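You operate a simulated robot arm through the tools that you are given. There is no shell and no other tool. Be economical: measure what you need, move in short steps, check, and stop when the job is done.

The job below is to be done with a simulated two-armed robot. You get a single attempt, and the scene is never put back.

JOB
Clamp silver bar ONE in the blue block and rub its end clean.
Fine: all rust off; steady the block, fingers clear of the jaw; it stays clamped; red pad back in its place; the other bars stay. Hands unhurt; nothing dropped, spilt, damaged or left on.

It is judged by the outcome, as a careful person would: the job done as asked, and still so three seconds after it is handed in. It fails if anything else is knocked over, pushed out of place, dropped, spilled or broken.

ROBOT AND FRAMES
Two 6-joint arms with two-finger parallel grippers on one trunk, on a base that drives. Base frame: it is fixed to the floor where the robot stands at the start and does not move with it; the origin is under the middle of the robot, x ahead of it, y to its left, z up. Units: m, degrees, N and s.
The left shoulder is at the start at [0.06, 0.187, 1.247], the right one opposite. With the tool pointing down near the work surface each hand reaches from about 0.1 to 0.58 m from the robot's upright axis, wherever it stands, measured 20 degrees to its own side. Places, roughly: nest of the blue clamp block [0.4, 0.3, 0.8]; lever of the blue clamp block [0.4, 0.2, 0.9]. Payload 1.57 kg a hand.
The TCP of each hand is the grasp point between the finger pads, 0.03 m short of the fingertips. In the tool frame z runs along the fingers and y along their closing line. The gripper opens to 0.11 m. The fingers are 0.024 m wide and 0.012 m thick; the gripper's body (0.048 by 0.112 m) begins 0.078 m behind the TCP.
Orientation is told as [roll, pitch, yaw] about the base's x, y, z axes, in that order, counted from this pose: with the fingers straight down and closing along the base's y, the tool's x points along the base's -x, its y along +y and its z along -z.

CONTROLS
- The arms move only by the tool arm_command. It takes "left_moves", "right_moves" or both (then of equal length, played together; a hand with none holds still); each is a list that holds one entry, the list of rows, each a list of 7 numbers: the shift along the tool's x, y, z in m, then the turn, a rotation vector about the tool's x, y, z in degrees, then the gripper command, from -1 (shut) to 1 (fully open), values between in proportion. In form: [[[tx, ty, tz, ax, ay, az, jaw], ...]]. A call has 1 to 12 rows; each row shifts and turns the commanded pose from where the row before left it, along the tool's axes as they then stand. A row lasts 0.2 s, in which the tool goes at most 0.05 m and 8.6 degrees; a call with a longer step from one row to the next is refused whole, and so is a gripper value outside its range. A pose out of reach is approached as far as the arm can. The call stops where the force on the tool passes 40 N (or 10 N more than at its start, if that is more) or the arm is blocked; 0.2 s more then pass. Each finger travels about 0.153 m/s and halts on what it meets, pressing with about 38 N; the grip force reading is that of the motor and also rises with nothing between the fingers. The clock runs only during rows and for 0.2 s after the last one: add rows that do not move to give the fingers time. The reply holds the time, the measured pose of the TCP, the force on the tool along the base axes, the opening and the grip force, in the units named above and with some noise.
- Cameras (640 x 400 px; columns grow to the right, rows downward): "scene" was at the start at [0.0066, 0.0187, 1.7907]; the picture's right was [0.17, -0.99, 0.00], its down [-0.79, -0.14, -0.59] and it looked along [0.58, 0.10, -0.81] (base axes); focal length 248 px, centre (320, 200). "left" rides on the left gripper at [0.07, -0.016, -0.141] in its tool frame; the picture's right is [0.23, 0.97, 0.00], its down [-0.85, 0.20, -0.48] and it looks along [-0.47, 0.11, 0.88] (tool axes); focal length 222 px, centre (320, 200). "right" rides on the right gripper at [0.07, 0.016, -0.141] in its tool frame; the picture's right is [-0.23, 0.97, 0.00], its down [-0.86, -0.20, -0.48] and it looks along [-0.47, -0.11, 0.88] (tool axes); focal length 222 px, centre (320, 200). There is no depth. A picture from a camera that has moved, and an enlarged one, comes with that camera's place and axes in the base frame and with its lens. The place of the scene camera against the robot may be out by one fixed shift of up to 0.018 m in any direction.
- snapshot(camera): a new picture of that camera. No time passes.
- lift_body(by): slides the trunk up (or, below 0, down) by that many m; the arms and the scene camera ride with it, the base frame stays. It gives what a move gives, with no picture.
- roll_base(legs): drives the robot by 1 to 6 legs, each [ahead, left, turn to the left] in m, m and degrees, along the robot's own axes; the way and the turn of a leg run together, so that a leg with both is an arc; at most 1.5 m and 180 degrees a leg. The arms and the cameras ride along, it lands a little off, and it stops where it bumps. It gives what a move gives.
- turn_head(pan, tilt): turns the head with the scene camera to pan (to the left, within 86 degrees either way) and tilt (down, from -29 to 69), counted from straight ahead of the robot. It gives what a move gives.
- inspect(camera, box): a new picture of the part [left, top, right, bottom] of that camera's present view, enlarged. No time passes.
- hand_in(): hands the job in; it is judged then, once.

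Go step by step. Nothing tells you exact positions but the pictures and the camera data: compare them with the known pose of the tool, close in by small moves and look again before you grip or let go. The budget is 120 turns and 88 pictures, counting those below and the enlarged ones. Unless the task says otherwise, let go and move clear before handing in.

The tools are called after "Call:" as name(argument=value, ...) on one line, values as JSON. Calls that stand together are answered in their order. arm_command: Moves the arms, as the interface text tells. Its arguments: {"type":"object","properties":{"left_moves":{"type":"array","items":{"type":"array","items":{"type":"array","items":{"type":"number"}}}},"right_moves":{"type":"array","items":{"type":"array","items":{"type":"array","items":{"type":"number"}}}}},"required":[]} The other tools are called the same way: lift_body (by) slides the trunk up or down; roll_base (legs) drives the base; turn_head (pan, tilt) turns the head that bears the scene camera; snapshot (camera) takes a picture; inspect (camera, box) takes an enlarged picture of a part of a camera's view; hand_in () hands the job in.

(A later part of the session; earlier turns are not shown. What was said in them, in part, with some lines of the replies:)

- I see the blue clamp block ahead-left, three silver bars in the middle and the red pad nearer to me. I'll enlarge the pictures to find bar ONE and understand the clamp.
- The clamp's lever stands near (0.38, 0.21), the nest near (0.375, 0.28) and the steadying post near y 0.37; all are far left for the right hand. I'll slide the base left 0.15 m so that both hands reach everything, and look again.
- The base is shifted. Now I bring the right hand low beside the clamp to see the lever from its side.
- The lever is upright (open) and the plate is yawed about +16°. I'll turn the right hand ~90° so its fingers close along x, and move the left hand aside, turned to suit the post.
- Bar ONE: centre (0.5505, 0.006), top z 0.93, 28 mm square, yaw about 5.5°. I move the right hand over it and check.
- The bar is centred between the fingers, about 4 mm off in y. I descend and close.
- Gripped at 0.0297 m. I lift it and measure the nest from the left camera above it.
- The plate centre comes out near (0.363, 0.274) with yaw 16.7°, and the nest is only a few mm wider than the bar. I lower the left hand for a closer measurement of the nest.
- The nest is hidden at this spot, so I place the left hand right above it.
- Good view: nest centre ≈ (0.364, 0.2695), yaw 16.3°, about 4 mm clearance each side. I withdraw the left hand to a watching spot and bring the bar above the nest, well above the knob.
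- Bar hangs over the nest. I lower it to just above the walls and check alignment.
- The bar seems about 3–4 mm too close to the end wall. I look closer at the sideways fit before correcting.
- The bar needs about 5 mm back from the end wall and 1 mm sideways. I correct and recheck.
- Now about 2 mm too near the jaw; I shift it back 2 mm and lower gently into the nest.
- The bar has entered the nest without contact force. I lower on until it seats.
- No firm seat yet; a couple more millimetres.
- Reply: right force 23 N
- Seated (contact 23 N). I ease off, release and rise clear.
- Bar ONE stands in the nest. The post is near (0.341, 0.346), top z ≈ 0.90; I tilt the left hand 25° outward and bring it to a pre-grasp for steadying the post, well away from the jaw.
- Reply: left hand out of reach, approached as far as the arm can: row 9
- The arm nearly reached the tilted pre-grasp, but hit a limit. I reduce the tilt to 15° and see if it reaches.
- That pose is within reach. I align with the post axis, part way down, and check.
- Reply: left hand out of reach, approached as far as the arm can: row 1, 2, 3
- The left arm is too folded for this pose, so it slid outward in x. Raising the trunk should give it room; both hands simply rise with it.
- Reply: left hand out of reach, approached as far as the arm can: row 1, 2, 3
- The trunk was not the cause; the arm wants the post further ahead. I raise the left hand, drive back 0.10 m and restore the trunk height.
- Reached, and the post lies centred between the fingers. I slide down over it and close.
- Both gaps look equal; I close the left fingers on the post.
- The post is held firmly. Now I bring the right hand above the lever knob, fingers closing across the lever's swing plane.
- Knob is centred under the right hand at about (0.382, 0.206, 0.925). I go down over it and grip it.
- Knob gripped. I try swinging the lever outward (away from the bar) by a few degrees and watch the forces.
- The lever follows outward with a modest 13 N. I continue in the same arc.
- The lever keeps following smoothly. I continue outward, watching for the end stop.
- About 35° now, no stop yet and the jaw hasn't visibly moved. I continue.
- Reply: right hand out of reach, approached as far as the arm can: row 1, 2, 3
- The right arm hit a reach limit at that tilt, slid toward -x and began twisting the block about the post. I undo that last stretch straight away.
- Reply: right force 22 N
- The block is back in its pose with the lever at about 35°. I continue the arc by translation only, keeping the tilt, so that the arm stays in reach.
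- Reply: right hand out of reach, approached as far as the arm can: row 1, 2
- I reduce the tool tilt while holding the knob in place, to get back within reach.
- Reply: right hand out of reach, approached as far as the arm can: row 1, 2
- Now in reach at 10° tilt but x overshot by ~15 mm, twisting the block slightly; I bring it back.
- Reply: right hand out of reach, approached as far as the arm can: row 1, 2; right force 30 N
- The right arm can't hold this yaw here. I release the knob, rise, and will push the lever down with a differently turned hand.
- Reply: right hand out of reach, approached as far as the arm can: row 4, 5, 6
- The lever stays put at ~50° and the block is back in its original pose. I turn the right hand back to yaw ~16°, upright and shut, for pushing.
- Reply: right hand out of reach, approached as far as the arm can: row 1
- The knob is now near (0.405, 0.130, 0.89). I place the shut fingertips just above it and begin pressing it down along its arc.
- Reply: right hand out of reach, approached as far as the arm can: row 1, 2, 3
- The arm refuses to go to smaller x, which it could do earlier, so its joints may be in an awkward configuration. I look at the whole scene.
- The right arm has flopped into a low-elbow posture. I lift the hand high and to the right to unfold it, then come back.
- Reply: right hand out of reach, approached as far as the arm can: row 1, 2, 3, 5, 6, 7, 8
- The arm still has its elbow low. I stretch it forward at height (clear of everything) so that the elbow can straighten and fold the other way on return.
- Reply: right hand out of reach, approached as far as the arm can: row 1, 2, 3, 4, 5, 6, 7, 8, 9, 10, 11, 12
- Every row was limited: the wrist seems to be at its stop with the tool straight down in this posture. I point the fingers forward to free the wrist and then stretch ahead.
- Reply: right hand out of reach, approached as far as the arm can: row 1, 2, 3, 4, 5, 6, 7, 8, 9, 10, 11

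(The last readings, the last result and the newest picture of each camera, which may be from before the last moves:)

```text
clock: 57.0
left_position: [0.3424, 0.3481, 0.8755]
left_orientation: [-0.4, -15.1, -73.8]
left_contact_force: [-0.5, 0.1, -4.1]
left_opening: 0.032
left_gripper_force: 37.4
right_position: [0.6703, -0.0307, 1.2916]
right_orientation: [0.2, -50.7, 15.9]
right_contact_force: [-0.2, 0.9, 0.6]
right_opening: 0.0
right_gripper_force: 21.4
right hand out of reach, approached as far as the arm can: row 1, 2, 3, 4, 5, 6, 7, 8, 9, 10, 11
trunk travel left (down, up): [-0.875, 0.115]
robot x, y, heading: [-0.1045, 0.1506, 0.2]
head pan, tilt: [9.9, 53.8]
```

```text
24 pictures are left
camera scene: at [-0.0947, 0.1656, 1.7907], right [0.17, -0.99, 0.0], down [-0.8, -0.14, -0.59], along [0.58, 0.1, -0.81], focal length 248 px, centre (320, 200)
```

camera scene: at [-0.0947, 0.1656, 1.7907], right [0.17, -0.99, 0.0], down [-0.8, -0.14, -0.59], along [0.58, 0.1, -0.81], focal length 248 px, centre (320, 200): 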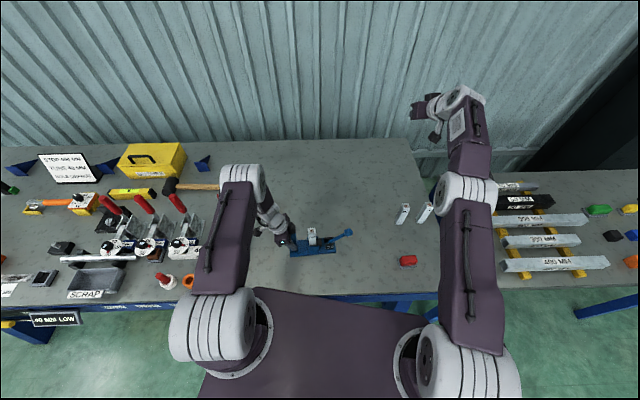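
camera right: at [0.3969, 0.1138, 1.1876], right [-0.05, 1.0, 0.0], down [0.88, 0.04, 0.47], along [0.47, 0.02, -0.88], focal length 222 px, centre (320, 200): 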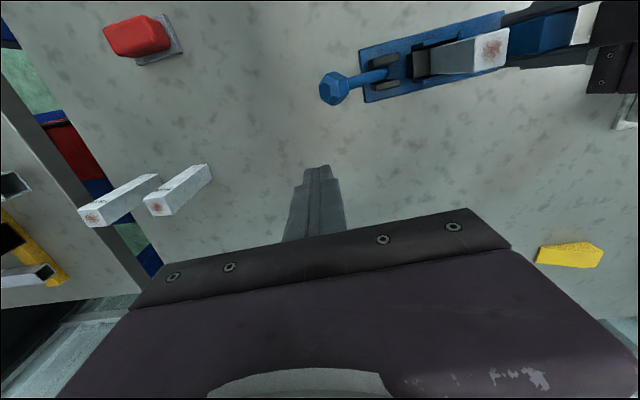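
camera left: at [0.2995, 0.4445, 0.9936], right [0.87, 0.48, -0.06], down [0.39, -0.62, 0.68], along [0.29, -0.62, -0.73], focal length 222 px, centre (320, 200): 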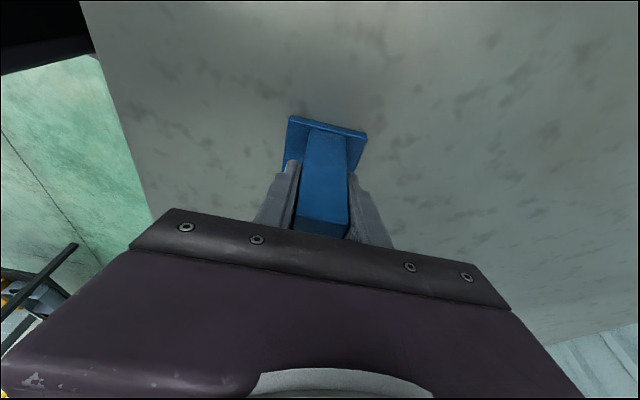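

The arm moved forward nicely. I stretch it further to straighten fully, then turn the tool down again while drawing back.

Call:
arm_command(right_moves=[[[-0.028, 0, 0.035, 0, 0, 0, -1], [-0.028, 0, 0.035, 0, 0, 0, -1], [-0.028, 0, 0.035, 0, 0, 0, -1], [-0.028, 0, 0.035, 0, 0, 0, -1], [-0.028, 0, 0.035, 0, 0, 0, -1], [0, 0, 0, 0, 8.4, 0, -1], [0, 0, 0, 0, 8.4, 0, -1], [0, 0, 0, 0, 8.4, 0, -1], [0, 0, 0, 0, 8.4, 0, -1], [0, 0, 0, 0, 8.4, 0, -1], [0, 0, 0, 0, 8.4, 0, -1]]])

Call:
snapshot(camera="scene")

```text
clock: 59.4
left_position: [0.3428, 0.3491, 0.8752]
left_orientation: [-0.4, -15.1, -73.9]
left_contact_force: [-0.8, 0.6, -3.1]
left_opening: 0.0317
left_gripper_force: 38.5
right_position: [0.4827, -0.03, 1.2374]
right_orientation: [0.1, 0.1, 16.1]
right_contact_force: [0.8, -0.4, -0.9]
right_opening: 0.0001
right_gripper_force: 21.3
right hand out of reach, approached as far as the arm can: row 1, 2, 3, 4, 5, 6, 7, 8, 9, 10, 11
trunk travel left (down, up): [-0.875, 0.115]
robot x, y, heading: [-0.0992, 0.1498, -0.0]
head pan, tilt: [9.9, 53.8]
```

```text
23 pictures are left
camera scene: at [-0.0948, 0.1659, 1.7907], right [0.17, -0.99, 0.0], down [-0.8, -0.14, -0.59], along [0.58, 0.1, -0.81], focal length 248 px, centre (320, 200)
```

scene: 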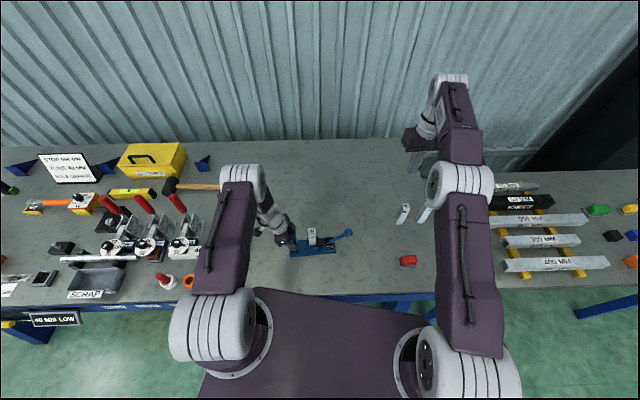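

Same posture again. I straighten the arm fully in the air: fingers pointing forward and hand reaching far ahead at shoulder height.

Call:
arm_command(right_moves=[[[-0.02, 0, 0, 0, -8.5, 0, -1], [-0.02, 0, 0.003, 0, -8.5, 0, -1], [-0.029, 0, 0.009, 0, -8.5, 0, -1], [-0.027, 0, 0.013, 0, -8.5, 0, -1], [-0.033, 0, 0.022, 0, -8.5, 0, -1], [-0.0295, 0, 0.027, 0, -8.5, 0, -1], [-0.028, 0, 0.035, 0, -8.5, 0, -1], [-0.023, 0, 0.039, 0, -8.5, 0, -1], [-0.017, 0, 0.042, 0, -8.5, 0, -1], [-0.0105, 0, 0.043, 0, -8.5, 0, -1], [0, 0, 0.045, 0, 0, 0, -1], [0, 0, 0.045, 0, 0, 0, -1]]])

```text
clock: 62.0
left_position: [0.3427, 0.349, 0.8743]
left_orientation: [-0.4, -15.1, -73.8]
left_contact_force: [-0.4, 1.0, -2.3]
left_opening: 0.0321
left_gripper_force: 38.0
right_position: [0.7277, 0.0017, 1.2645]
right_orientation: [2.0, -85.2, 14.1]
right_contact_force: [0.0, -0.9, -0.7]
right_opening: 0.0
right_gripper_force: 21.3
right hand out of reach, approached as far as the arm can: row 8, 9, 10, 11, 12
trunk travel left (down, up): [-0.875, 0.115]
robot x, y, heading: [-0.1019, 0.149, -0.1]
head pan, tilt: [9.9, 53.8]
```

The arm is straight now (limit at x 0.73). I swing the tool back down about the wrist while drawing in slightly, hoping the elbow folds upward.

Call:
arm_command(right_moves=[[[0.03, 0, -0.008, 0, 8.5, 0, -1], [0.031, 0, -0.008, 0, 8.5, 0, -1], [0.032, 0, -0.008, 0, 8.5, 0, -1], [0.0325, 0, -0.0074, 0, 8.5, 0, -1], [0.0335, 0, -0.007, 0, 8.5, 0, -1], [0.034, 0, -0.006, 0, 8.5, 0, -1], [0.0346, 0, -0.0056, 0, 8.5, 0, -1], [0.035, 0, -0.0048, 0, 8.5, 0, -1], [0.0353, 0, -0.004, 0, 8.5, 0, -1], [0.0355, 0, -0.003, 0, 8.5, 0, -1]]])

Call:
snapshot(camera="scene")

```text
clock: 64.2
left_position: [0.3415, 0.3491, 0.8754]
left_orientation: [-0.4, -15.0, -73.7]
left_contact_force: [-0.2, 1.2, -2.5]
left_opening: 0.0319
left_gripper_force: 38.2
right_position: [0.4953, -0.0715, 1.0802]
right_orientation: [0.2, 0.1, 15.9]
right_contact_force: [0.4, 0.0, 0.3]
right_opening: 0.0002
right_gripper_force: 21.3
right hand out of reach, approached as far as the arm can: row 2, 3, 5
trunk travel left (down, up): [-0.875, 0.115]
robot x, y, heading: [-0.103, 0.1436, -0.5]
head pan, tilt: [9.9, 53.8]
```

```text
22 pictures are left
camera scene: at [-0.0948, 0.166, 1.7907], right [0.17, -0.99, 0.0], down [-0.8, -0.14, -0.59], along [0.58, 0.1, -0.81], focal length 248 px, centre (320, 200)
```

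scene: 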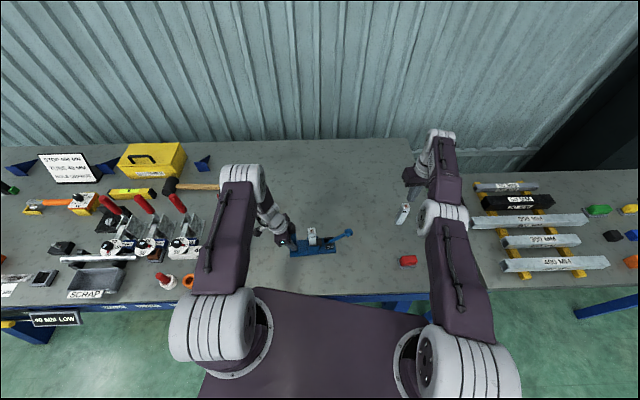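

Most rows reached this time. I test by heading towards the lever at safe height.

Call:
arm_command(right_moves=[[[0.0079, 0.0376, 0.006, 0, 0, 0, -1], [0.0079, 0.0376, 0.006, 0, 0, 0, -1], [0.0079, 0.0376, 0.006, 0, 0, 0, -1], [0.0079, 0.0376, 0.006, 0, 0, 0, -1], [0.0079, 0.0376, 0.006, 0, 0, 0, -1]]])

```text
clock: 65.4
left_position: [0.3416, 0.3493, 0.8759]
left_orientation: [-0.2, -15.0, -73.8]
left_contact_force: [-0.3, 0.8, -2.0]
left_opening: 0.0318
left_gripper_force: 38.3
right_position: [0.4719, 0.1101, 1.0464]
right_orientation: [0.1, -0.1, 16.0]
right_contact_force: [0.4, -0.1, -0.2]
right_opening: 0.0
right_gripper_force: 21.2
right hand out of reach, approached as far as the arm can: row 1, 2, 3, 4, 5
trunk travel left (down, up): [-0.875, 0.115]
robot x, y, heading: [-0.1041, 0.1456, -0.3]
head pan, tilt: [9.9, 53.8]
```

Still limited with the tool vertical. Tilting the fingers forward relieves the wrist, so I tilt 25° and come above the knob that way.

Call:
arm_command(right_moves=[[[0, 0, 0, 0, -8.4, 0, -1], [0, 0, 0, 0, -8.4, 0, -1], [0, 0, 0, 0, -8.4, 0, -1], [0.0254, 0.0101, 0.0126, 0, 0, 0, -1], [0.0254, 0.0101, 0.0126, 0, 0, 0, -1], [0.0254, 0.0101, 0.0126, 0, 0, 0, -1], [0.0254, 0.0101, 0.0126, 0, 0, 0, -1]]])

```text
clock: 67.0
left_position: [0.3422, 0.3487, 0.8746]
left_orientation: [-0.4, -15.0, -73.8]
left_contact_force: [0.0, 1.3, -3.0]
left_opening: 0.0319
left_gripper_force: 38.4
right_position: [0.5257, 0.1688, 0.9311]
right_orientation: [0.2, -25.4, 16.0]
right_contact_force: [0.1, 0.8, 0.2]
right_opening: 0.0
right_gripper_force: 21.1
right hand out of reach, approached as far as the arm can: row 1, 2, 3, 4, 5, 6, 7
trunk travel left (down, up): [-0.875, 0.115]
robot x, y, heading: [-0.1044, 0.1458, -0.3]
head pan, tilt: [9.9, 53.8]
```

Tilting forward made it worse, so the wrist itself can't come nearer; tilting the fingers back toward the robot should work instead.

Call:
arm_command(right_moves=[[[0, 0, -0.045, 0, 0, 0, -1], [0, 0, -0.045, 0, 0, 0, -1], [0, 0, 0, 0, 8, 0, -1], [0, 0, 0, 0, 8, 0, -1], [0, 0, 0, 0, 8, 0, -1], [0, 0, 0, 0, 8, 0, -1], [0, 0, 0, 0, 8, 0, -1], [0, 0, 0, 0, 0, 0, -1]]])

```text
clock: 68.8
left_position: [0.3426, 0.3493, 0.8746]
left_orientation: [-0.5, -15.2, -73.8]
left_contact_force: [0.5, 1.1, -2.7]
left_opening: 0.0319
left_gripper_force: 38.2
right_position: [0.3984, 0.1253, 1.0261]
right_orientation: [0.2, 14.8, 16.1]
right_contact_force: [-0.1, -0.5, 0.2]
right_opening: 0.0001
right_gripper_force: 21.3
right hand out of reach, approached as far as the arm can: row 1, 2, 3, 4, 5, 6, 7
trunk travel left (down, up): [-0.875, 0.115]
robot x, y, heading: [-0.0992, 0.1466, 0.0]
head pan, tilt: [9.9, 53.8]
```

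That works. Now I come down over the knob and look.

Call:
arm_command(right_moves=[[[-0.0165, 0.0029, 0.0303, 0, 0, 0, -1], [-0.0165, 0.0029, 0.0303, 0, 0, 0, -1], [0, 0, 0, 0, 0, 0, -1]]])

Call:
inspect(camera="right", box=[240, 60, 480, 220])

```text
clock: 69.6
left_position: [0.3423, 0.3508, 0.875]
left_orientation: [-0.4, -15.1, -73.8]
left_contact_force: [-0.3, 1.0, -3.3]
left_opening: 0.0317
left_gripper_force: 37.5
right_position: [0.3876, 0.1238, 0.975]
right_orientation: [0.2, 14.7, 16.1]
right_contact_force: [-0.2, 1.0, 0.4]
right_opening: 0.0002
right_gripper_force: 21.7
right hand out of reach, approached as far as the arm can: row 1, 2
trunk travel left (down, up): [-0.875, 0.115]
robot x, y, heading: [-0.1003, 0.1437, -0.1]
head pan, tilt: [9.9, 53.8]
```

```text
2.50 times, centred on (360, 140) of right
camera zoom: at [0.3526, 0.1303, 1.1309], right [-0.06, 1.0, -0.05], down [0.97, 0.07, 0.25], along [0.25, -0.04, -0.97], focal length 555 px, centre (220, 350)
```

zoom: 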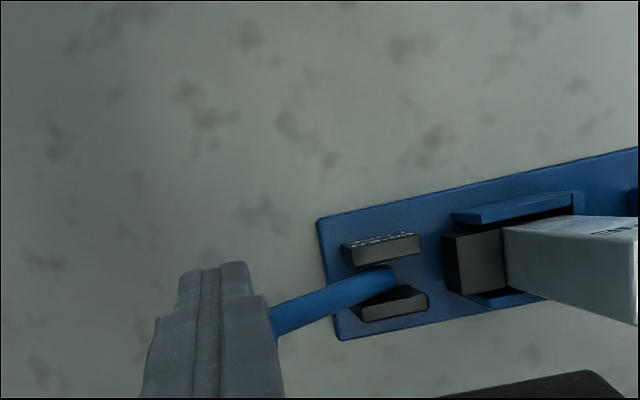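

The numbers show the right arm is simply stuck straight (wrist always ~0.53 m from the shoulder). I'll raise the hand high and then drop it vertically, which forces the elbow to bend.

Call:
arm_command(right_moves=[[[0.022, -0.01, -0.042, 0, 0, 0, -1], [0.022, -0.01, -0.042, 0, 0, 0, -1], [0.022, -0.01, -0.042, 0, 0, 0, -1], [0.022, -0.01, -0.042, 0, 0, 0, -1], [0.022, -0.01, -0.042, 0, 0, 0, -1], [0.022, -0.01, -0.042, 0, 0, 0, -1], [0.022, -0.01, -0.042, 0, 0, 0, -1], [0.022, -0.01, -0.042, 0, 0, 0, -1], [0.022, -0.01, -0.042, 0, 0, 0, -1], [0.022, -0.01, -0.042, 0, 0, 0, -1]]])

```text
clock: 71.8
left_position: [0.3398, 0.3474, 0.8745]
left_orientation: [-0.3, -15.0, -73.9]
left_contact_force: [-2.0, 0.7, -4.5]
left_opening: 0.0319
left_gripper_force: 38.1
right_position: [0.3585, 0.0208, 1.3694]
right_orientation: [0.2, 14.5, 16.1]
right_contact_force: [0.4, -0.2, 0.3]
right_opening: 0.0001
right_gripper_force: 21.8
right hand out of reach, approached as far as the arm can: row 1, 2, 3, 4, 5, 7, 8, 9, 10
trunk travel left (down, up): [-0.875, 0.115]
robot x, y, heading: [-0.0977, 0.1506, -0.1]
head pan, tilt: [9.9, 53.8]
```

Call:
arm_command(right_moves=[[[-0.002, 0, 0.046, 0, 0, 0, -1], [-0.002, 0, 0.046, 0, 0, 0, -1], [-0.002, 0, 0.046, 0, 0, 0, -1], [-0.002, 0, 0.046, 0, 0, 0, -1], [-0.002, 0, 0.046, 0, 0, 0, -1]]])

Call:
snapshot(camera="scene")

```text
clock: 73.0
left_position: [0.3426, 0.3484, 0.8746]
left_orientation: [-0.4, -15.1, -73.8]
left_contact_force: [-0.8, 0.4, -3.4]
left_opening: 0.0318
left_gripper_force: 38.4
right_position: [0.3141, 0.0083, 1.1466]
right_orientation: [0.2, 14.6, 16.1]
right_contact_force: [-0.1, 0.0, 0.7]
right_opening: 0.0002
right_gripper_force: 21.4
trunk travel left (down, up): [-0.875, 0.115]
robot x, y, heading: [-0.103, 0.1463, -0.3]
head pan, tilt: [9.9, 53.8]
```

```text
20 pictures are left
camera scene: at [-0.0945, 0.1658, 1.7908], right [0.17, -0.99, 0.0], down [-0.8, -0.14, -0.59], along [0.58, 0.1, -0.81], focal length 248 px, centre (320, 200)
```

scene: 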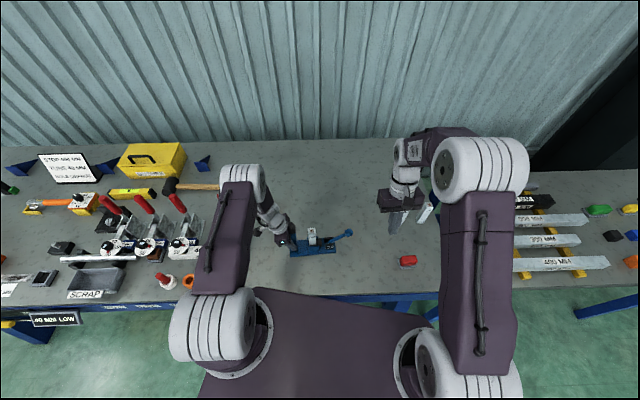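

The elbow is up again and everything is reachable. I straighten the tool and move above the knob.

Call:
arm_command(right_moves=[[[0, 0, 0, 0, -7.3, 0, -1], [0, 0, 0, 0, -7.3, 0, -1], [-0.0201, 0.016, 0.0308, 0, 0, 0, -1], [-0.0201, 0.016, 0.0308, 0, 0, 0, -1], [-0.0201, 0.016, 0.0308, 0, 0, 0, -1], [-0.0201, 0.016, 0.0308, 0, 0, 0, -1], [-0.0201, 0.016, 0.0308, 0, 0, 0, -1], [-0.0201, 0.016, 0.0308, 0, 0, 0, -1], [0, 0, 0, 0, 0, 0, -1]]])

Call:
inspect(camera="right", box=[240, 60, 480, 220])

```text
clock: 75.0
left_position: [0.3421, 0.3493, 0.8753]
left_orientation: [-0.4, -15.1, -73.8]
left_contact_force: [0.2, 0.3, -2.7]
left_opening: 0.032
left_gripper_force: 37.7
right_position: [0.4039, 0.1358, 0.964]
right_orientation: [0.2, 0.1, 16.1]
right_contact_force: [0.4, -0.7, -0.3]
right_opening: 0.0
right_gripper_force: 20.7
trunk travel left (down, up): [-0.875, 0.115]
robot x, y, heading: [-0.1038, 0.1467, -0.1]
head pan, tilt: [9.9, 53.8]
```

```text
2.50 times, centred on (360, 140) of right
camera zoom: at [0.3324, 0.1318, 1.1083], right [-0.05, 1.0, 0.0], down [0.88, 0.04, 0.48], along [0.48, 0.03, -0.88], focal length 555 px, centre (220, 350)
```

zoom: 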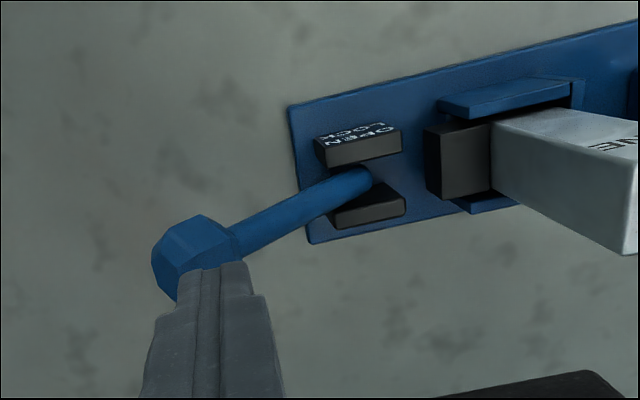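

In place, and the jaw now seems to be up against the bar. I press the lever down along its arc.

Call:
arm_command(right_moves=[[[0, 0, 0.02, 0, 0, 0, -1], [0, -0.003, 0.008, 0, 0, 0, -1], [0, -0.004, 0.008, 0, 0, 0, -1], [0, -0.004, 0.008, 0, 0, 0, -1], [0, -0.003, 0.008, 0, 0, 0, -1], [0, 0, 0, 0, 0, 0, -1]]])

Call:
inspect(camera="scene", box=[280, 200, 380, 275])

```text
clock: 75.7
left_position: [0.3417, 0.3503, 0.8754]
left_orientation: [-0.1, -14.9, -73.8]
left_contact_force: [-0.4, 0.9, 3.4]
left_opening: 0.0321
left_gripper_force: 38.2
right_position: [0.4072, 0.1282, 0.9361]
right_orientation: [-0.1, -0.4, 16.1]
right_contact_force: [-2.4, -7.2, 8.7]
right_opening: 0.0
right_gripper_force: 21.3
trunk travel left (down, up): [-0.875, 0.115]
robot x, y, heading: [-0.1012, 0.1492, 0.0]
head pan, tilt: [9.9, 53.8]
stopped in row 3 (right hand): the force on the tool passed its limit (the readings are from after the stop); the commanded pose is now the measured one
```

```text
5.33 times, centred on (330, 238) of scene
camera zoom: at [-0.0978, 0.165, 1.7908], right [0.17, -0.99, 0.0], down [-0.79, -0.14, -0.59], along [0.58, 0.1, -0.81], focal length 1323 px, centre (267, 0)
```

zoom: 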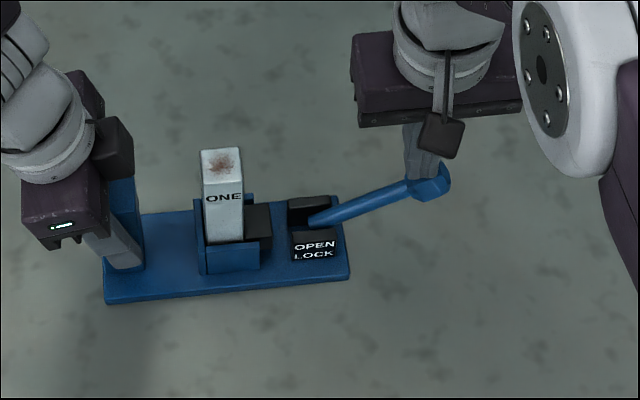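

It resisted to 40 N partway, the jaw being pressed on the bar. I shift the fingertips further out on the knob for more leverage and press again.

Call:
arm_command(right_moves=[[[0, 0, -0.01, 0, 0, 0, -1], [0, -0.012, 0, 0, 0, 0, -1], [0, 0, 0.01, 0, 0, 0, -1], [0, -0.002, 0.006, 0, 0, 0, -1], [0, -0.002, 0.006, 0, 0, 0, -1], [0, -0.002, 0.006, 0, 0, 0, -1], [0, 0, 0, 0, 0, 0, -1]]])

Call:
inspect(camera="scene", box=[280, 200, 380, 275])

```text
clock: 77.3
left_position: [0.3424, 0.3503, 0.8749]
left_orientation: [-0.1, -14.9, -73.8]
left_contact_force: [-0.9, 3.1, 0.0]
left_opening: 0.0317
left_gripper_force: 38.0
right_position: [0.4128, 0.113, 0.9168]
right_orientation: [0.0, -0.3, 16.1]
right_contact_force: [0.7, -1.3, 4.0]
right_opening: 0.0
right_gripper_force: 21.1
trunk travel left (down, up): [-0.875, 0.115]
robot x, y, heading: [-0.1003, 0.1435, -0.1]
head pan, tilt: [9.9, 53.8]
```

```text
5.33 times, centred on (330, 238) of scene
camera zoom: at [-0.0962, 0.166, 1.7907], right [0.17, -0.99, 0.0], down [-0.79, -0.14, -0.59], along [0.58, 0.1, -0.81], focal length 1323 px, centre (267, 0)
```

zoom: 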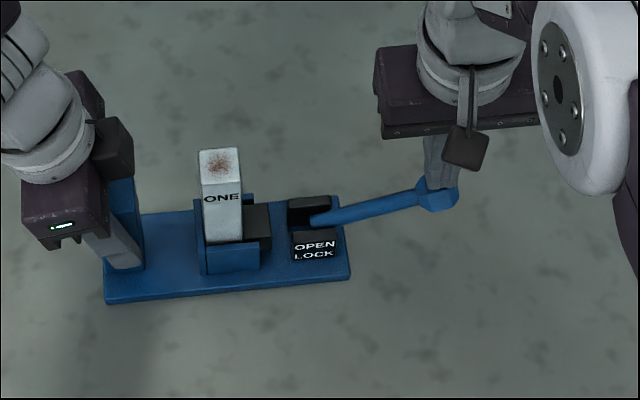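

Moving freely again. I keep pressing down along the arc until it stops.

Call:
arm_command(right_moves=[[[0, -0.002, 0.006, 0, 0, 0, -1], [0, -0.002, 0.006, 0, 0, 0, -1], [0, -0.002, 0.006, 0, 0, 0, -1], [0, -0.001, 0.006, 0, 0, 0, -1], [0, -0.001, 0.005, 0, 0, 0, -1], [0, 0, 0.005, 0, 0, 0, -1], [0, 0, 0, 0, 0, 0, -1]]])

Call:
inspect(camera="scene", box=[280, 200, 380, 275])

```text
clock: 78.0
left_position: [0.3403, 0.3487, 0.878]
left_orientation: [0.1, -15.1, -73.6]
left_contact_force: [1.4, -0.9, 9.8]
left_opening: 0.0321
left_gripper_force: 38.0
right_position: [0.414, 0.1072, 0.9105]
right_orientation: [-0.1, -1.1, 16.0]
right_contact_force: [-7.2, -3.7, 25.5]
right_opening: 0.0001
right_gripper_force: 20.8
trunk travel left (down, up): [-0.875, 0.115]
robot x, y, heading: [-0.1027, 0.1451, 0.0]
head pan, tilt: [9.9, 53.8]
stopped in row 3 (right hand): the force on the tool passed its limit (the readings are from after the stop); the commanded pose is now the measured one
```

```text
5.33 times, centred on (330, 238) of scene
camera zoom: at [-0.103, 0.1648, 1.7909], right [0.17, -0.99, 0.0], down [-0.79, -0.14, -0.59], along [0.59, 0.1, -0.8], focal length 1323 px, centre (267, 0)
```

zoom: 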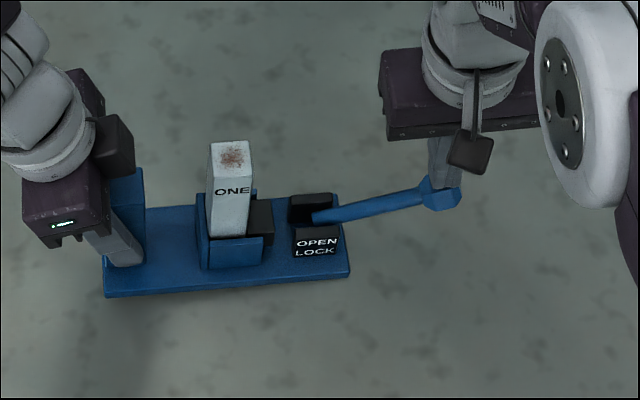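

It now resists firmly and the block began to tip, so this looks like the end stop (about 68°). I back off and check that lever and jaw stay.

Call:
arm_command(right_moves=[[[0, 0, -0.03, 0, 0, 0, -1], [0, 0, -0.045, 0, 0, 0, -1], [0, -0.02, -0.03, 0, 0, 0, -1], [0, 0, 0, 0, 0, 0, -1]]])

Call:
inspect(camera="scene", box=[280, 200, 380, 275])

Call:
snapshot(camera="right")

```text
clock: 79.0
left_position: [0.3445, 0.35, 0.875]
left_orientation: [-0.2, -14.9, -73.7]
left_contact_force: [0.1, 0.4, -6.3]
left_opening: 0.0319
left_gripper_force: 38.1
right_position: [0.4226, 0.0892, 1.0109]
right_orientation: [-0.1, -0.7, 16.0]
right_contact_force: [0.7, 0.2, 0.2]
right_opening: 0.0
right_gripper_force: 22.4
trunk travel left (down, up): [-0.875, 0.115]
robot x, y, heading: [-0.0988, 0.1433, -0.0]
head pan, tilt: [9.9, 53.8]
```

```text
5.33 times, centred on (330, 238) of scene
camera zoom: at [-0.0924, 0.166, 1.7906], right [0.17, -0.99, 0.0], down [-0.8, -0.14, -0.59], along [0.58, 0.1, -0.81], focal length 1323 px, centre (267, 0)
```

zoom: 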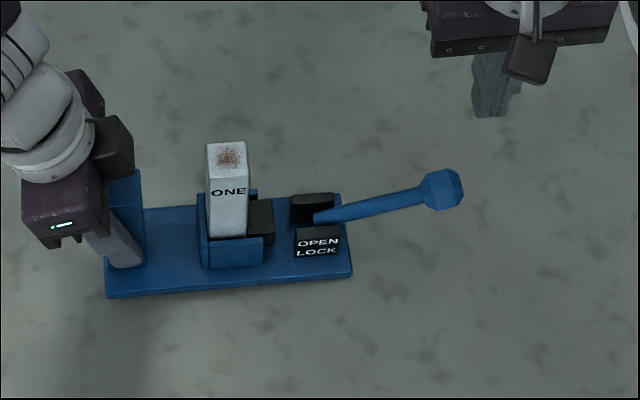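

```text
14 pictures are left
camera right: at [0.3493, 0.0844, 1.1525], right [-0.05, 1.0, 0.0], down [0.87, 0.04, 0.49], along [0.49, 0.03, -0.87], focal length 222 px, centre (320, 200)
```

right: 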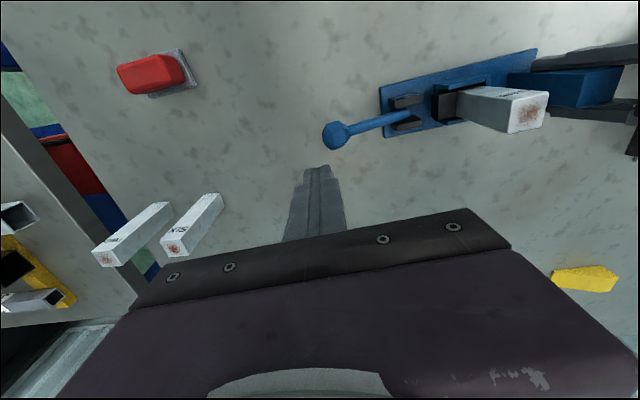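

The lever stays at about 70° with the jaw tight on the bar: clamped. Next is the red pad near (0.358, -0.124), yaw ~17°; I go above it with open fingers.

Call:
arm_command(right_moves=[[[0.02, -0.0312, 0.005, 0, -0.7, -1.5, -1], [0.02, -0.0312, 0.005, 0, 0, 0, 0], [0.02, -0.0312, 0.01, 0, 0, 0, 1], [0.02, -0.0312, 0.01, 0, 0, 0, 1], [0.02, -0.0312, 0.015, 0, 0, 0, 1], [0.02, -0.0312, 0.015, 0, 0, 0, 1], [0, 0, 0, 0, 0, 0, 1]]])

Call:
inspect(camera="right", box=[200, 60, 440, 230])

```text
clock: 80.6
left_position: [0.345, 0.3501, 0.8738]
left_orientation: [-0.1, -14.9, -73.8]
left_contact_force: [-0.1, -1.0, -6.8]
left_opening: 0.0318
left_gripper_force: 37.9
right_position: [0.3645, -0.1261, 0.9503]
right_orientation: [-0.2, -1.5, 17.6]
right_contact_force: [0.1, 0.1, -0.4]
right_opening: 0.1098
right_gripper_force: 0.1
trunk travel left (down, up): [-0.875, 0.115]
robot x, y, heading: [-0.1006, 0.147, -0.3]
head pan, tilt: [9.9, 53.8]
```

```text
2.35 times, centred on (320, 145) of right
camera zoom: at [0.2885, -0.1328, 1.0908], right [-0.08, 1.0, 0.0], down [0.86, 0.06, 0.5], along [0.5, 0.04, -0.87], focal length 523 px, centre (320, 329)
```

zoom: 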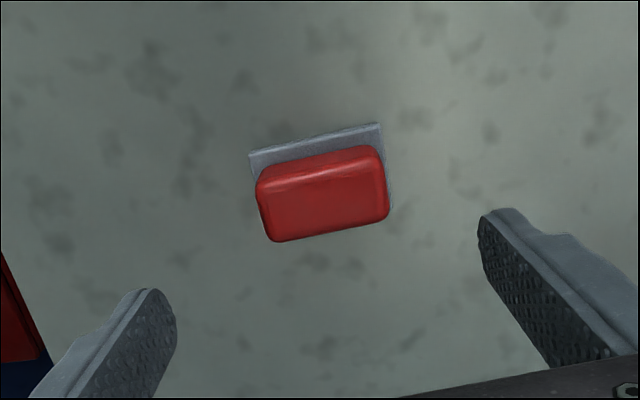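

Pad centre ≈ (0.362, -0.125), 62 × 30 mm, its long axis along my closing line. I correct slightly, descend and grip it by the ends.

Call:
arm_command(right_moves=[[[0.0024, 0.0005, 0.035, 0, 1.5, -1, 1], [0, 0, 0.035, 0, 0, 0, 1], [0, 0, 0.033, 0, 0, 0, 1], [0, 0, 0, 0, 0, 0, 0.4], [0, 0, 0, 0, 0, 0, 0], [0, 0, 0, 0, 0, 0, -0.2], [0, 0, 0, 0, 0, 0, -0.2]]])

Call:
snapshot(camera="right")

```text
clock: 82.2
left_position: [0.3441, 0.3491, 0.875]
left_orientation: [-0.2, -14.9, -73.7]
left_contact_force: [-0.7, 0.3, -6.1]
left_opening: 0.0319
left_gripper_force: 37.8
right_position: [0.361, -0.1256, 0.8476]
right_orientation: [-0.2, 0.0, 18.6]
right_contact_force: [0.7, -0.2, 0.2]
right_opening: 0.0614
right_gripper_force: 37.8
trunk travel left (down, up): [-0.875, 0.115]
robot x, y, heading: [-0.1008, 0.141, -0.1]
head pan, tilt: [9.9, 53.8]
```

```text
12 pictures are left
camera right: at [0.2899, -0.1326, 0.9891], right [-0.09, 1.0, 0.0], down [0.87, 0.08, 0.48], along [0.48, 0.04, -0.88], focal length 222 px, centre (320, 200)
```

right: 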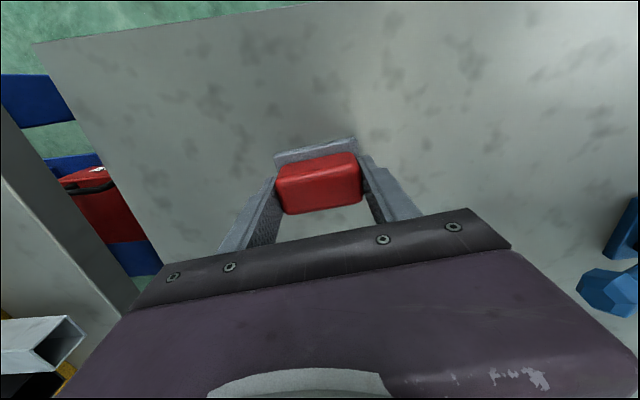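

Pad gripped. I lift it straight up and carry it toward the bar.

Call:
arm_command(right_moves=[[[0, 0, -0.0425, 0, 0, 0, -0.2], [0, 0, -0.0425, 0, 0, 0, -0.2], [0, 0, -0.0425, 0, 0, 0, -0.2], [0, 0, -0.0425, 0, 0, 0, -0.2], [0, 0, -0.0425, 0, 0, 0, -0.2], [-0.0143, 0.0418, 0, 0, 0, 0, -0.2], [-0.0143, 0.0418, 0, 0, 0, 0, -0.2], [-0.0143, 0.0418, 0, 0, 0, 0, -0.2], [-0.0143, 0.0418, 0, 0, 0, 0, -0.2], [-0.0143, 0.0418, 0, 0, 0, 0, -0.2], [-0.0143, 0.0418, 0, 0, 0, 0, -0.2], [-0.0143, 0.0418, 0, 0, 0, 0, -0.2]]])

Call:
arm_command(right_moves=[[[-0.0143, 0.0418, 0, 0, 0, 0, -0.2], [-0.0143, 0.0418, 0, 0, 0, 0, -0.2], [0, 0, 0, 0, 0, 0, -0.2]]])

Call:
snapshot(camera="right")

```text
clock: 84.8
left_position: [0.3447, 0.3513, 0.8744]
left_orientation: [-0.2, -15.0, -73.7]
left_contact_force: [0.9, 0.9, -6.9]
left_opening: 0.032
left_gripper_force: 38.5
right_position: [0.3632, 0.1877, 1.0573]
right_orientation: [-0.2, 0.0, 18.6]
right_contact_force: [-0.7, 0.6, -2.2]
right_opening: 0.0618
right_gripper_force: 37.7
trunk travel left (down, up): [-0.875, 0.115]
robot x, y, heading: [-0.098, 0.1498, -0.3]
head pan, tilt: [9.9, 53.8]
```

```text
clock: 85.6
left_position: [0.3439, 0.3498, 0.875]
left_orientation: [-0.1, -14.8, -73.7]
left_contact_force: [0.3, -0.6, -7.0]
left_opening: 0.0319
left_gripper_force: 38.3
right_position: [0.3626, 0.276, 1.0565]
right_orientation: [0.0, 0.1, 18.5]
right_contact_force: [-0.1, -0.9, -1.3]
right_opening: 0.0615
right_gripper_force: 38.2
trunk travel left (down, up): [-0.875, 0.115]
robot x, y, heading: [-0.1042, 0.1487, -0.4]
head pan, tilt: [9.9, 53.8]
```

```text
11 pictures are left
camera right: at [0.2922, 0.2697, 1.1988], right [-0.09, 1.0, 0.0], down [0.87, 0.08, 0.48], along [0.48, 0.04, -0.88], focal length 222 px, centre (320, 200)
```

right: 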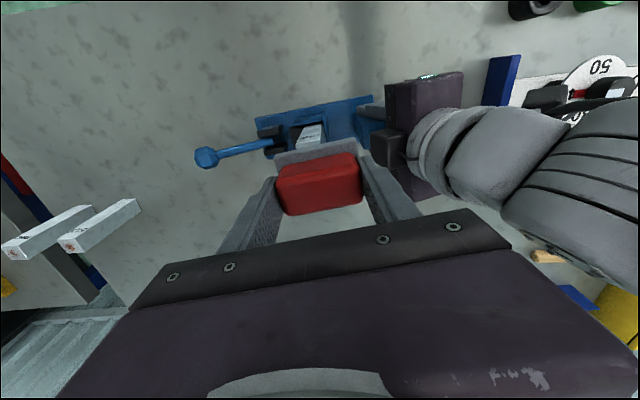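

The grey layer under the red is the pad's own scrubbing face. The bar is right below; I lower gently until the pad touches its top.

Call:
arm_command(right_moves=[[[0, -0.004, 0.03, 0, 0, 0, -0.2], [0, 0, 0.025, 0, 0, 0, -0.2], [0, 0, 0.005, 0, 0, 0, -0.2], [0, 0, 0.003, 0, 0, 0, -0.2], [0, 0, 0, 0, 0, 0, -0.2]]])

Call:
inspect(camera="scene", box=[270, 190, 370, 270])

```text
clock: 86.8
left_position: [0.3446, 0.3501, 0.8749]
left_orientation: [-0.2, -14.9, -73.7]
left_contact_force: [0.9, -1.4, -9.5]
left_opening: 0.0321
left_gripper_force: 38.2
right_position: [0.3649, 0.2711, 0.9948]
right_orientation: [0.0, 0.0, 18.6]
right_contact_force: [-0.6, 0.3, -0.1]
right_opening: 0.0614
right_gripper_force: 38.1
trunk travel left (down, up): [-0.875, 0.115]
robot x, y, heading: [-0.0981, 0.1441, 0.3]
head pan, tilt: [9.9, 53.8]
```

```text
5.00 times, centred on (320, 230) of scene
camera zoom: at [-0.0934, 0.1655, 1.7907], right [0.17, -0.99, 0.0], down [-0.8, -0.14, -0.59], along [0.58, 0.1, -0.81], focal length 1240 px, centre (320, 50)
```

zoom: 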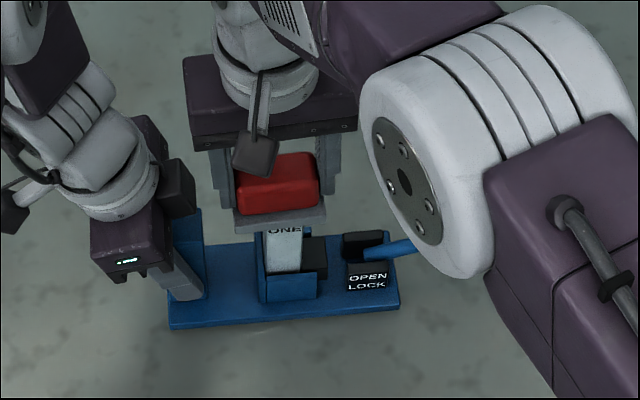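

Pad is right over the bar end. I lower in 2 mm steps to contact.

Call:
arm_command(right_moves=[[[0, 0, 0.002, 0, 0, 0, -0.2], [0, 0, 0.002, 0, 0, 0, -0.2], [0, 0, 0.002, 0, 0, 0, -0.2], [0, 0, 0, 0, 0, 0, -0.2]]])

```text
clock: 87.8
left_position: [0.3425, 0.3492, 0.8755]
left_orientation: [-0.1, -14.9, -73.7]
left_contact_force: [5.6, -2.3, -24.7]
left_opening: 0.0319
left_gripper_force: 37.6
right_position: [0.3664, 0.2712, 0.9892]
right_orientation: [0.0, -0.3, 18.5]
right_contact_force: [-0.9, 0.5, 31.5]
right_opening: 0.0621
right_gripper_force: 38.2
trunk travel left (down, up): [-0.875, 0.115]
robot x, y, heading: [-0.1033, 0.1471, -0.0]
head pan, tilt: [9.9, 53.8]
```

Contact at 31 N; I ease to a moderate pressure and rub back and forth across the bar end.

Call:
arm_command(right_moves=[[[0, 0, -0.002, 0, 0, 0, -0.2], [0.014, 0, 0, 0, 0, 0, -0.2], [-0.014, 0, 0, 0, 0, 0, -0.2], [-0.014, 0, 0, 0, 0, 0, -0.2], [0.014, 0.005, 0, 0, 0, 0, -0.2], [0.014, 0, 0, 0, 0, 0, -0.2], [-0.014, 0, 0, 0, 0, 0, -0.2], [-0.014, -0.01, 0, 0, 0, 0, -0.2], [0.014, 0, 0, 0, 0, 0, -0.2], [0.014, 0, 0, 0, 0, 0, -0.2], [-0.014, 0.005, 0, 0, 0, 0, -0.2]]])

```text
clock: 90.2
left_position: [0.3441, 0.3506, 0.8747]
left_orientation: [0.0, -14.9, -73.7]
left_contact_force: [-1.1, 1.2, -4.3]
left_opening: 0.0318
left_gripper_force: 38.0
right_position: [0.3648, 0.2675, 0.9918]
right_orientation: [-0.2, 0.0, 18.5]
right_contact_force: [1.6, -3.4, 6.9]
right_opening: 0.0616
right_gripper_force: 38.0
trunk travel left (down, up): [-0.875, 0.115]
robot x, y, heading: [-0.1007, 0.1506, -0.2]
head pan, tilt: [9.9, 53.8]
```

Pressure is about 7 N. A second round with slightly more pressure, then lift to inspect.

Call:
arm_command(right_moves=[[[0.014, 0.003, 0.0008, 0, 0, 0, -0.2], [-0.014, 0, 0, 0, 0, 0, -0.2], [-0.014, 0, 0, 0, 0, 0, -0.2], [0.014, 0.006, 0, 0, 0, 0, -0.2], [0.014, 0, 0, 0, 0, 0, -0.2], [-0.014, 0, 0, 0, 0, 0, -0.2], [-0.014, -0.01, 0, 0, 0, 0, -0.2], [0.014, 0, 0, 0, 0, 0, -0.2], [0.014, 0, 0, 0, 0, 0, -0.2], [-0.014, 0.004, 0, 0, 0, 0, -0.2]]])

Call:
arm_command(right_moves=[[[0, 0, -0.035, 0, 0, 0, -0.2], [0, -0.045, -0.02, 0, 0, 0, -0.2], [0, -0.045, 0, 0, 0, 0, -0.2], [0, 0, 0, 0, 0, 0, -0.2]]])

Call:
inspect(camera="scene", box=[280, 210, 350, 265])

```text
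clock: 92.4
left_position: [0.3433, 0.3489, 0.8751]
left_orientation: [-0.1, -14.9, -73.7]
left_contact_force: [-2.1, 5.9, -14.6]
left_opening: 0.032
left_gripper_force: 37.5
right_position: [0.3639, 0.2728, 0.9908]
right_orientation: [-0.2, 0.1, 18.5]
right_contact_force: [3.7, -7.5, 22.7]
right_opening: 0.0616
right_gripper_force: 37.9
trunk travel left (down, up): [-0.875, 0.115]
robot x, y, heading: [-0.1045, 0.1485, 0.1]
head pan, tilt: [9.9, 53.8]
```

```text
clock: 93.4
left_position: [0.3449, 0.3501, 0.875]
left_orientation: [-0.1, -15.0, -73.7]
left_contact_force: [0.8, -1.8, -2.5]
left_opening: 0.0316
left_gripper_force: 38.1
right_position: [0.3905, 0.1891, 1.0449]
right_orientation: [0.0, 0.0, 18.6]
right_contact_force: [-1.3, 0.4, -1.8]
right_opening: 0.0618
right_gripper_force: 37.8
trunk travel left (down, up): [-0.875, 0.115]
robot x, y, heading: [-0.1052, 0.1475, -0.2]
head pan, tilt: [9.9, 53.8]
```

```text
7.27 times, centred on (315, 238) of scene
camera zoom: at [-0.0943, 0.1666, 1.7907], right [0.17, -0.99, 0.0], down [-0.8, -0.14, -0.59], along [0.58, 0.1, -0.81], focal length 1804 px, centre (356, -73)
```

zoom: 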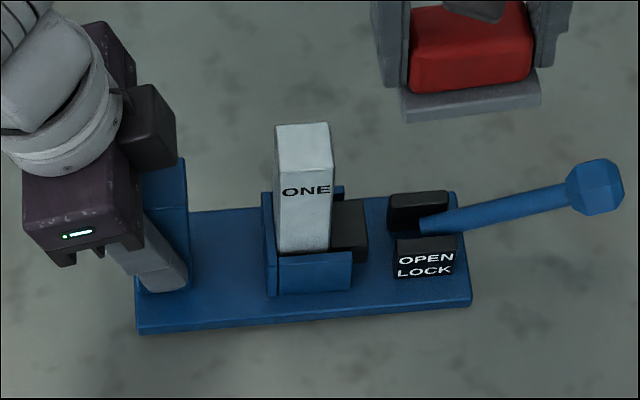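

The bar end is clean and the bar stays clamped. Now I carry the pad back over its place.

Call:
arm_command(right_moves=[[[0.01834, -0.04127, 0, 0, 0, 0, -0.2], [0.01834, -0.04127, 0, 0, 0, 0, -0.2], [0.01834, -0.04127, 0, 0, 0, 0, -0.2], [0.01834, -0.04127, 0, 0, 0, 0, -0.2], [0.01834, -0.04127, 0, 0, 0, 0, -0.2], [0.01834, -0.04127, 0, 0, 0, 0, -0.2], [0.01834, -0.04127, 0, 0, 0, 0, -0.2], [0, 0, 0.045, 0, 0, 0, -0.2], [0, 0, 0.045, 0, 0, 0, -0.2], [0, 0, 0.045, 0, 0, 0, -0.2], [0, 0, 0, 0, 0, 0, -0.2]]])

Call:
snapshot(camera="right")

```text
clock: 95.8
left_position: [0.3439, 0.3484, 0.8747]
left_orientation: [0.0, -14.9, -73.7]
left_contact_force: [-0.7, -1.5, -1.2]
left_opening: 0.0318
left_gripper_force: 38.0
right_position: [0.3669, -0.13, 0.9097]
right_orientation: [-0.1, -0.1, 18.5]
right_contact_force: [0.2, -0.1, -1.8]
right_opening: 0.0617
right_gripper_force: 38.2
trunk travel left (down, up): [-0.875, 0.115]
robot x, y, heading: [-0.1011, 0.1479, 0.2]
head pan, tilt: [9.9, 53.8]
```

```text
8 pictures are left
camera right: at [0.2941, -0.1352, 1.0527], right [-0.09, 1.0, 0.0], down [0.87, 0.08, 0.48], along [0.48, 0.04, -0.88], focal length 222 px, centre (320, 200)
```

right: 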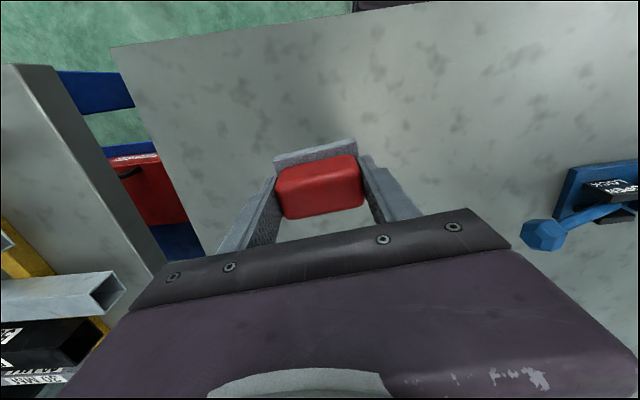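

I correct about 5 mm to the original spot and set the pad down.

Call:
arm_command(right_moves=[[[0.0034, 0.0048, 0.02, 0, 0, 0, -0.2], [0, 0, 0.025, 0, 0, 0, -0.2], [0, 0, 0.011, 0, 0, 0, -0.2], [0, 0, 0.003, 0, 0, 0, -0.2], [0, 0, 0, 0, 0, 0, -0.2]]])

```text
clock: 97.0
left_position: [0.344, 0.3492, 0.8756]
left_orientation: [-0.1, -14.9, -73.7]
left_contact_force: [-0.3, 0.0, -1.3]
left_opening: 0.0319
left_gripper_force: 37.8
right_position: [0.3599, -0.1254, 0.8526]
right_orientation: [0.0, -0.2, 18.4]
right_contact_force: [-0.3, -0.3, -1.8]
right_opening: 0.0615
right_gripper_force: 37.6
trunk travel left (down, up): [-0.875, 0.115]
robot x, y, heading: [-0.1038, 0.1477, -0.0]
head pan, tilt: [9.9, 53.8]
```

Call:
arm_command(right_moves=[[[0, 0, 0.002, 0, 0, 0, -0.2], [0, 0, 0.002, 0, 0, 0, -0.2], [0, 0, 0.001, 0, 0, 0, -0.2], [0, 0, 0, 0, 0, 0, -0.2]]])

```text
clock: 98.0
left_position: [0.3441, 0.35, 0.8763]
left_orientation: [-0.1, -14.9, -73.8]
left_contact_force: [-1.0, 0.1, -3.1]
left_opening: 0.032
left_gripper_force: 38.2
right_position: [0.3613, -0.1244, 0.8482]
right_orientation: [-0.1, 0.0, 18.5]
right_contact_force: [-0.5, 0.0, -1.6]
right_opening: 0.0617
right_gripper_force: 37.9
trunk travel left (down, up): [-0.875, 0.115]
robot x, y, heading: [-0.1027, 0.1486, -0.1]
head pan, tilt: [9.9, 53.8]
```

The pad is still hanging by about a millimetre; I go a touch lower until it rests.

Call:
arm_command(right_moves=[[[0, 0, 0.001, 0, 0, 0, -0.2], [0, 0, 0.001, 0, 0, 0, -0.2], [0, 0, 0, 0, 0, 0, -0.2]]])

```text
clock: 98.8
left_position: [0.3449, 0.3502, 0.8758]
left_orientation: [-0.1, -14.9, -73.7]
left_contact_force: [0.1, 0.2, -2.6]
left_opening: 0.032
left_gripper_force: 38.6
right_position: [0.3603, -0.124, 0.8458]
right_orientation: [-0.1, -0.1, 18.5]
right_contact_force: [0.6, 0.3, -1.9]
right_opening: 0.0617
right_gripper_force: 38.1
trunk travel left (down, up): [-0.875, 0.115]
robot x, y, heading: [-0.1026, 0.1485, -0.2]
head pan, tilt: [9.9, 53.8]
```

Call:
arm_command(right_moves=[[[0, 0, 0.001, 0, 0, 0, -0.2], [0, 0, 0.001, 0, 0, 0, -0.2], [0, 0, 0.001, 0, 0, 0, -0.2], [0, 0, 0, 0, 0, 0, -0.2]]])

```text
clock: 99.8
left_position: [0.3432, 0.3504, 0.8745]
left_orientation: [-0.1, -14.9, -73.7]
left_contact_force: [0.2, -0.8, -7.0]
left_opening: 0.0318
left_gripper_force: 38.0
right_position: [0.3594, -0.125, 0.8438]
right_orientation: [-0.2, -0.2, 18.5]
right_contact_force: [0.2, -2.3, 12.3]
right_opening: 0.0616
right_gripper_force: 38.2
trunk travel left (down, up): [-0.875, 0.115]
robot x, y, heading: [-0.0997, 0.1485, -0.1]
head pan, tilt: [9.9, 53.8]
```

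The pad rests now. I release it and rise.

Call:
arm_command(right_moves=[[[0, 0, -0.001, 0, 0, 0, -0.2], [0, 0, 0, 0, 0, 0, 0.2], [0, 0, 0, 0, 0, 0, 0.6], [0, 0, 0, 0, 0, 0, 0.9], [0, 0, -0.035, 0, 0, 0, 0.9], [0, 0, -0.045, 0, 0, 0, 0.9], [0, 0, -0.045, 0, 0, 0, 0.9], [0, 0, -0.045, 0, 0, 0, 0.9]]])

Call:
snapshot(camera="right")

```text
clock: 101.6
left_position: [0.3438, 0.3505, 0.875]
left_orientation: [-0.1, -14.9, -73.8]
left_contact_force: [-0.4, 1.3, -3.0]
left_opening: 0.032
left_gripper_force: 37.7
right_position: [0.3585, -0.1241, 1.016]
right_orientation: [-0.1, 0.0, 18.5]
right_contact_force: [0.3, 0.4, 0.4]
right_opening: 0.1044
right_gripper_force: 0.1
trunk travel left (down, up): [-0.875, 0.115]
robot x, y, heading: [-0.1021, 0.1477, 0.0]
head pan, tilt: [9.9, 53.8]
```

```text
7 pictures are left
camera right: at [0.2864, -0.1321, 1.1577], right [-0.09, 1.0, 0.0], down [0.87, 0.08, 0.48], along [0.48, 0.04, -0.88], focal length 222 px, centre (320, 200)
```

right: 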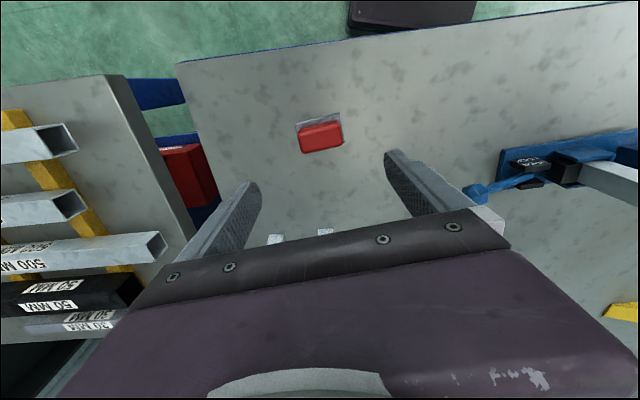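

Pad is back in place. Now I open the left hand and withdraw it along its own axis.

Call:
arm_command(left_moves=[[[0, 0, 0, 0, 0, 0, -0.2], [0, 0, 0, 0, 0, 0, 0.2], [0, 0, 0, 0, 0, 0, 0.6], [0, 0, 0, 0, 0, 0, 0.6], [0, 0, -0.03, 0, 0, 0, 0.6], [0, 0, -0.04, 0, 0, 0, 0.6], [0, 0, -0.04, 0, 0, 0, 0.6], [0, 0, -0.04, 0, 0, 0, 0.6], [0, 0, -0.04, 0, 0, 0, 0.6]]])

Call:
snapshot(camera="scene")

Call:
inspect(camera="scene", box=[280, 210, 350, 265])

```text
clock: 103.6
left_position: [0.3314, 0.3967, 1.0603]
left_orientation: [-0.1, -14.9, -73.7]
left_contact_force: [-0.4, 1.5, -0.7]
left_opening: 0.088
left_gripper_force: 0.1
right_position: [0.3578, -0.1257, 1.0151]
right_orientation: [0.0, -0.1, 18.5]
right_contact_force: [0.4, -0.3, 0.0]
right_opening: 0.1044
right_gripper_force: 0.0
trunk travel left (down, up): [-0.875, 0.115]
robot x, y, heading: [-0.1039, 0.1476, -0.2]
head pan, tilt: [9.9, 53.8]
```

```text
6 pictures are left
camera scene: at [-0.0965, 0.1651, 1.7907], right [0.17, -0.99, 0.0], down [-0.79, -0.14, -0.59], along [0.58, 0.1, -0.81], focal length 248 px, centre (320, 200)
```

scene: 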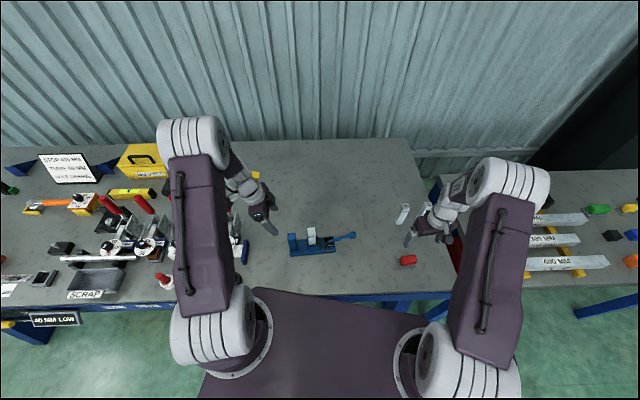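

```text
7.27 times, centred on (315, 238) of scene
camera zoom: at [-0.0965, 0.1651, 1.7907], right [0.17, -0.99, 0.0], down [-0.79, -0.14, -0.59], along [0.58, 0.1, -0.81], focal length 1804 px, centre (356, -73)
```

zoom: 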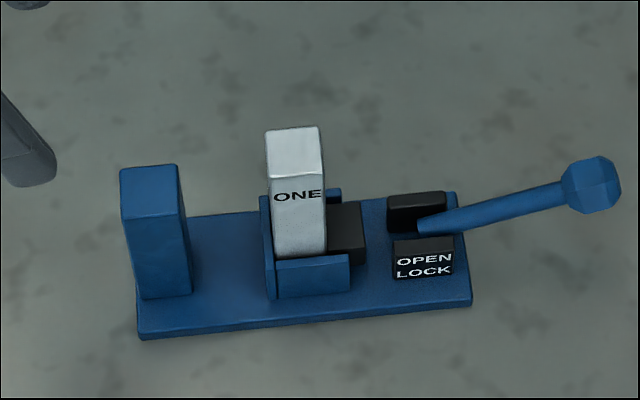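

All stands well and the hands are clear. A last close look at the bar's end for leftover rust.

Call:
inspect(camera="scene", box=[304, 225, 324, 248])

Call:
inspect(camera="scene", box=[370, 190, 470, 275])

```text
16.00 times, centred on (314, 236) of scene
camera zoom: at [-0.0965, 0.1651, 1.7907], right [0.17, -0.99, 0.0], down [-0.79, -0.14, -0.59], along [0.58, 0.1, -0.81], focal length 3969 px, centre (416, -384)
```

zoom: 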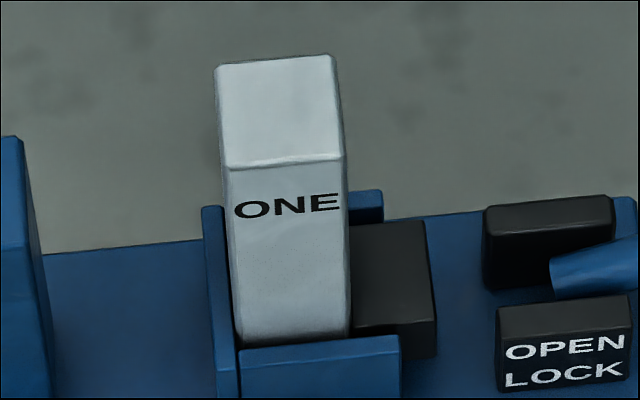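

```text
4.71 times, centred on (420, 232) of scene
camera zoom: at [-0.0965, 0.1651, 1.7907], right [0.17, -0.99, 0.0], down [-0.79, -0.14, -0.59], along [0.58, 0.1, -0.81], focal length 1167 px, centre (-151, 47)
```

zoom: 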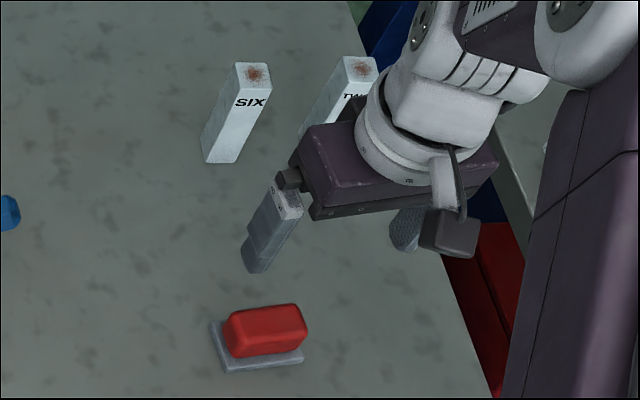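

The end is spotless, the bar is clamped, the pad is back in place, and the other bars stand untouched. I hand the job in.

Call:
hand_in()

```text
The job is handed in.
```

Bar ONE is clamped in the blue block with the lever down, and its end is rubbed clean. In the last pictures no rust is left on it, the red pad is back in its place, bars SIX and TWO stand as they were, and both hands are clear.

While I was swinging the lever, the right arm reached its limit and twisted the block for a moment. I turned it back, and the left hand held the post the whole time. The block ended in about its starting position, and the bar stayed in the nest.

I took the lever as locked because it stopped hard at about 70° and stayed there. I didn't tug the bar to test the clamp, but it held through the rubbing.
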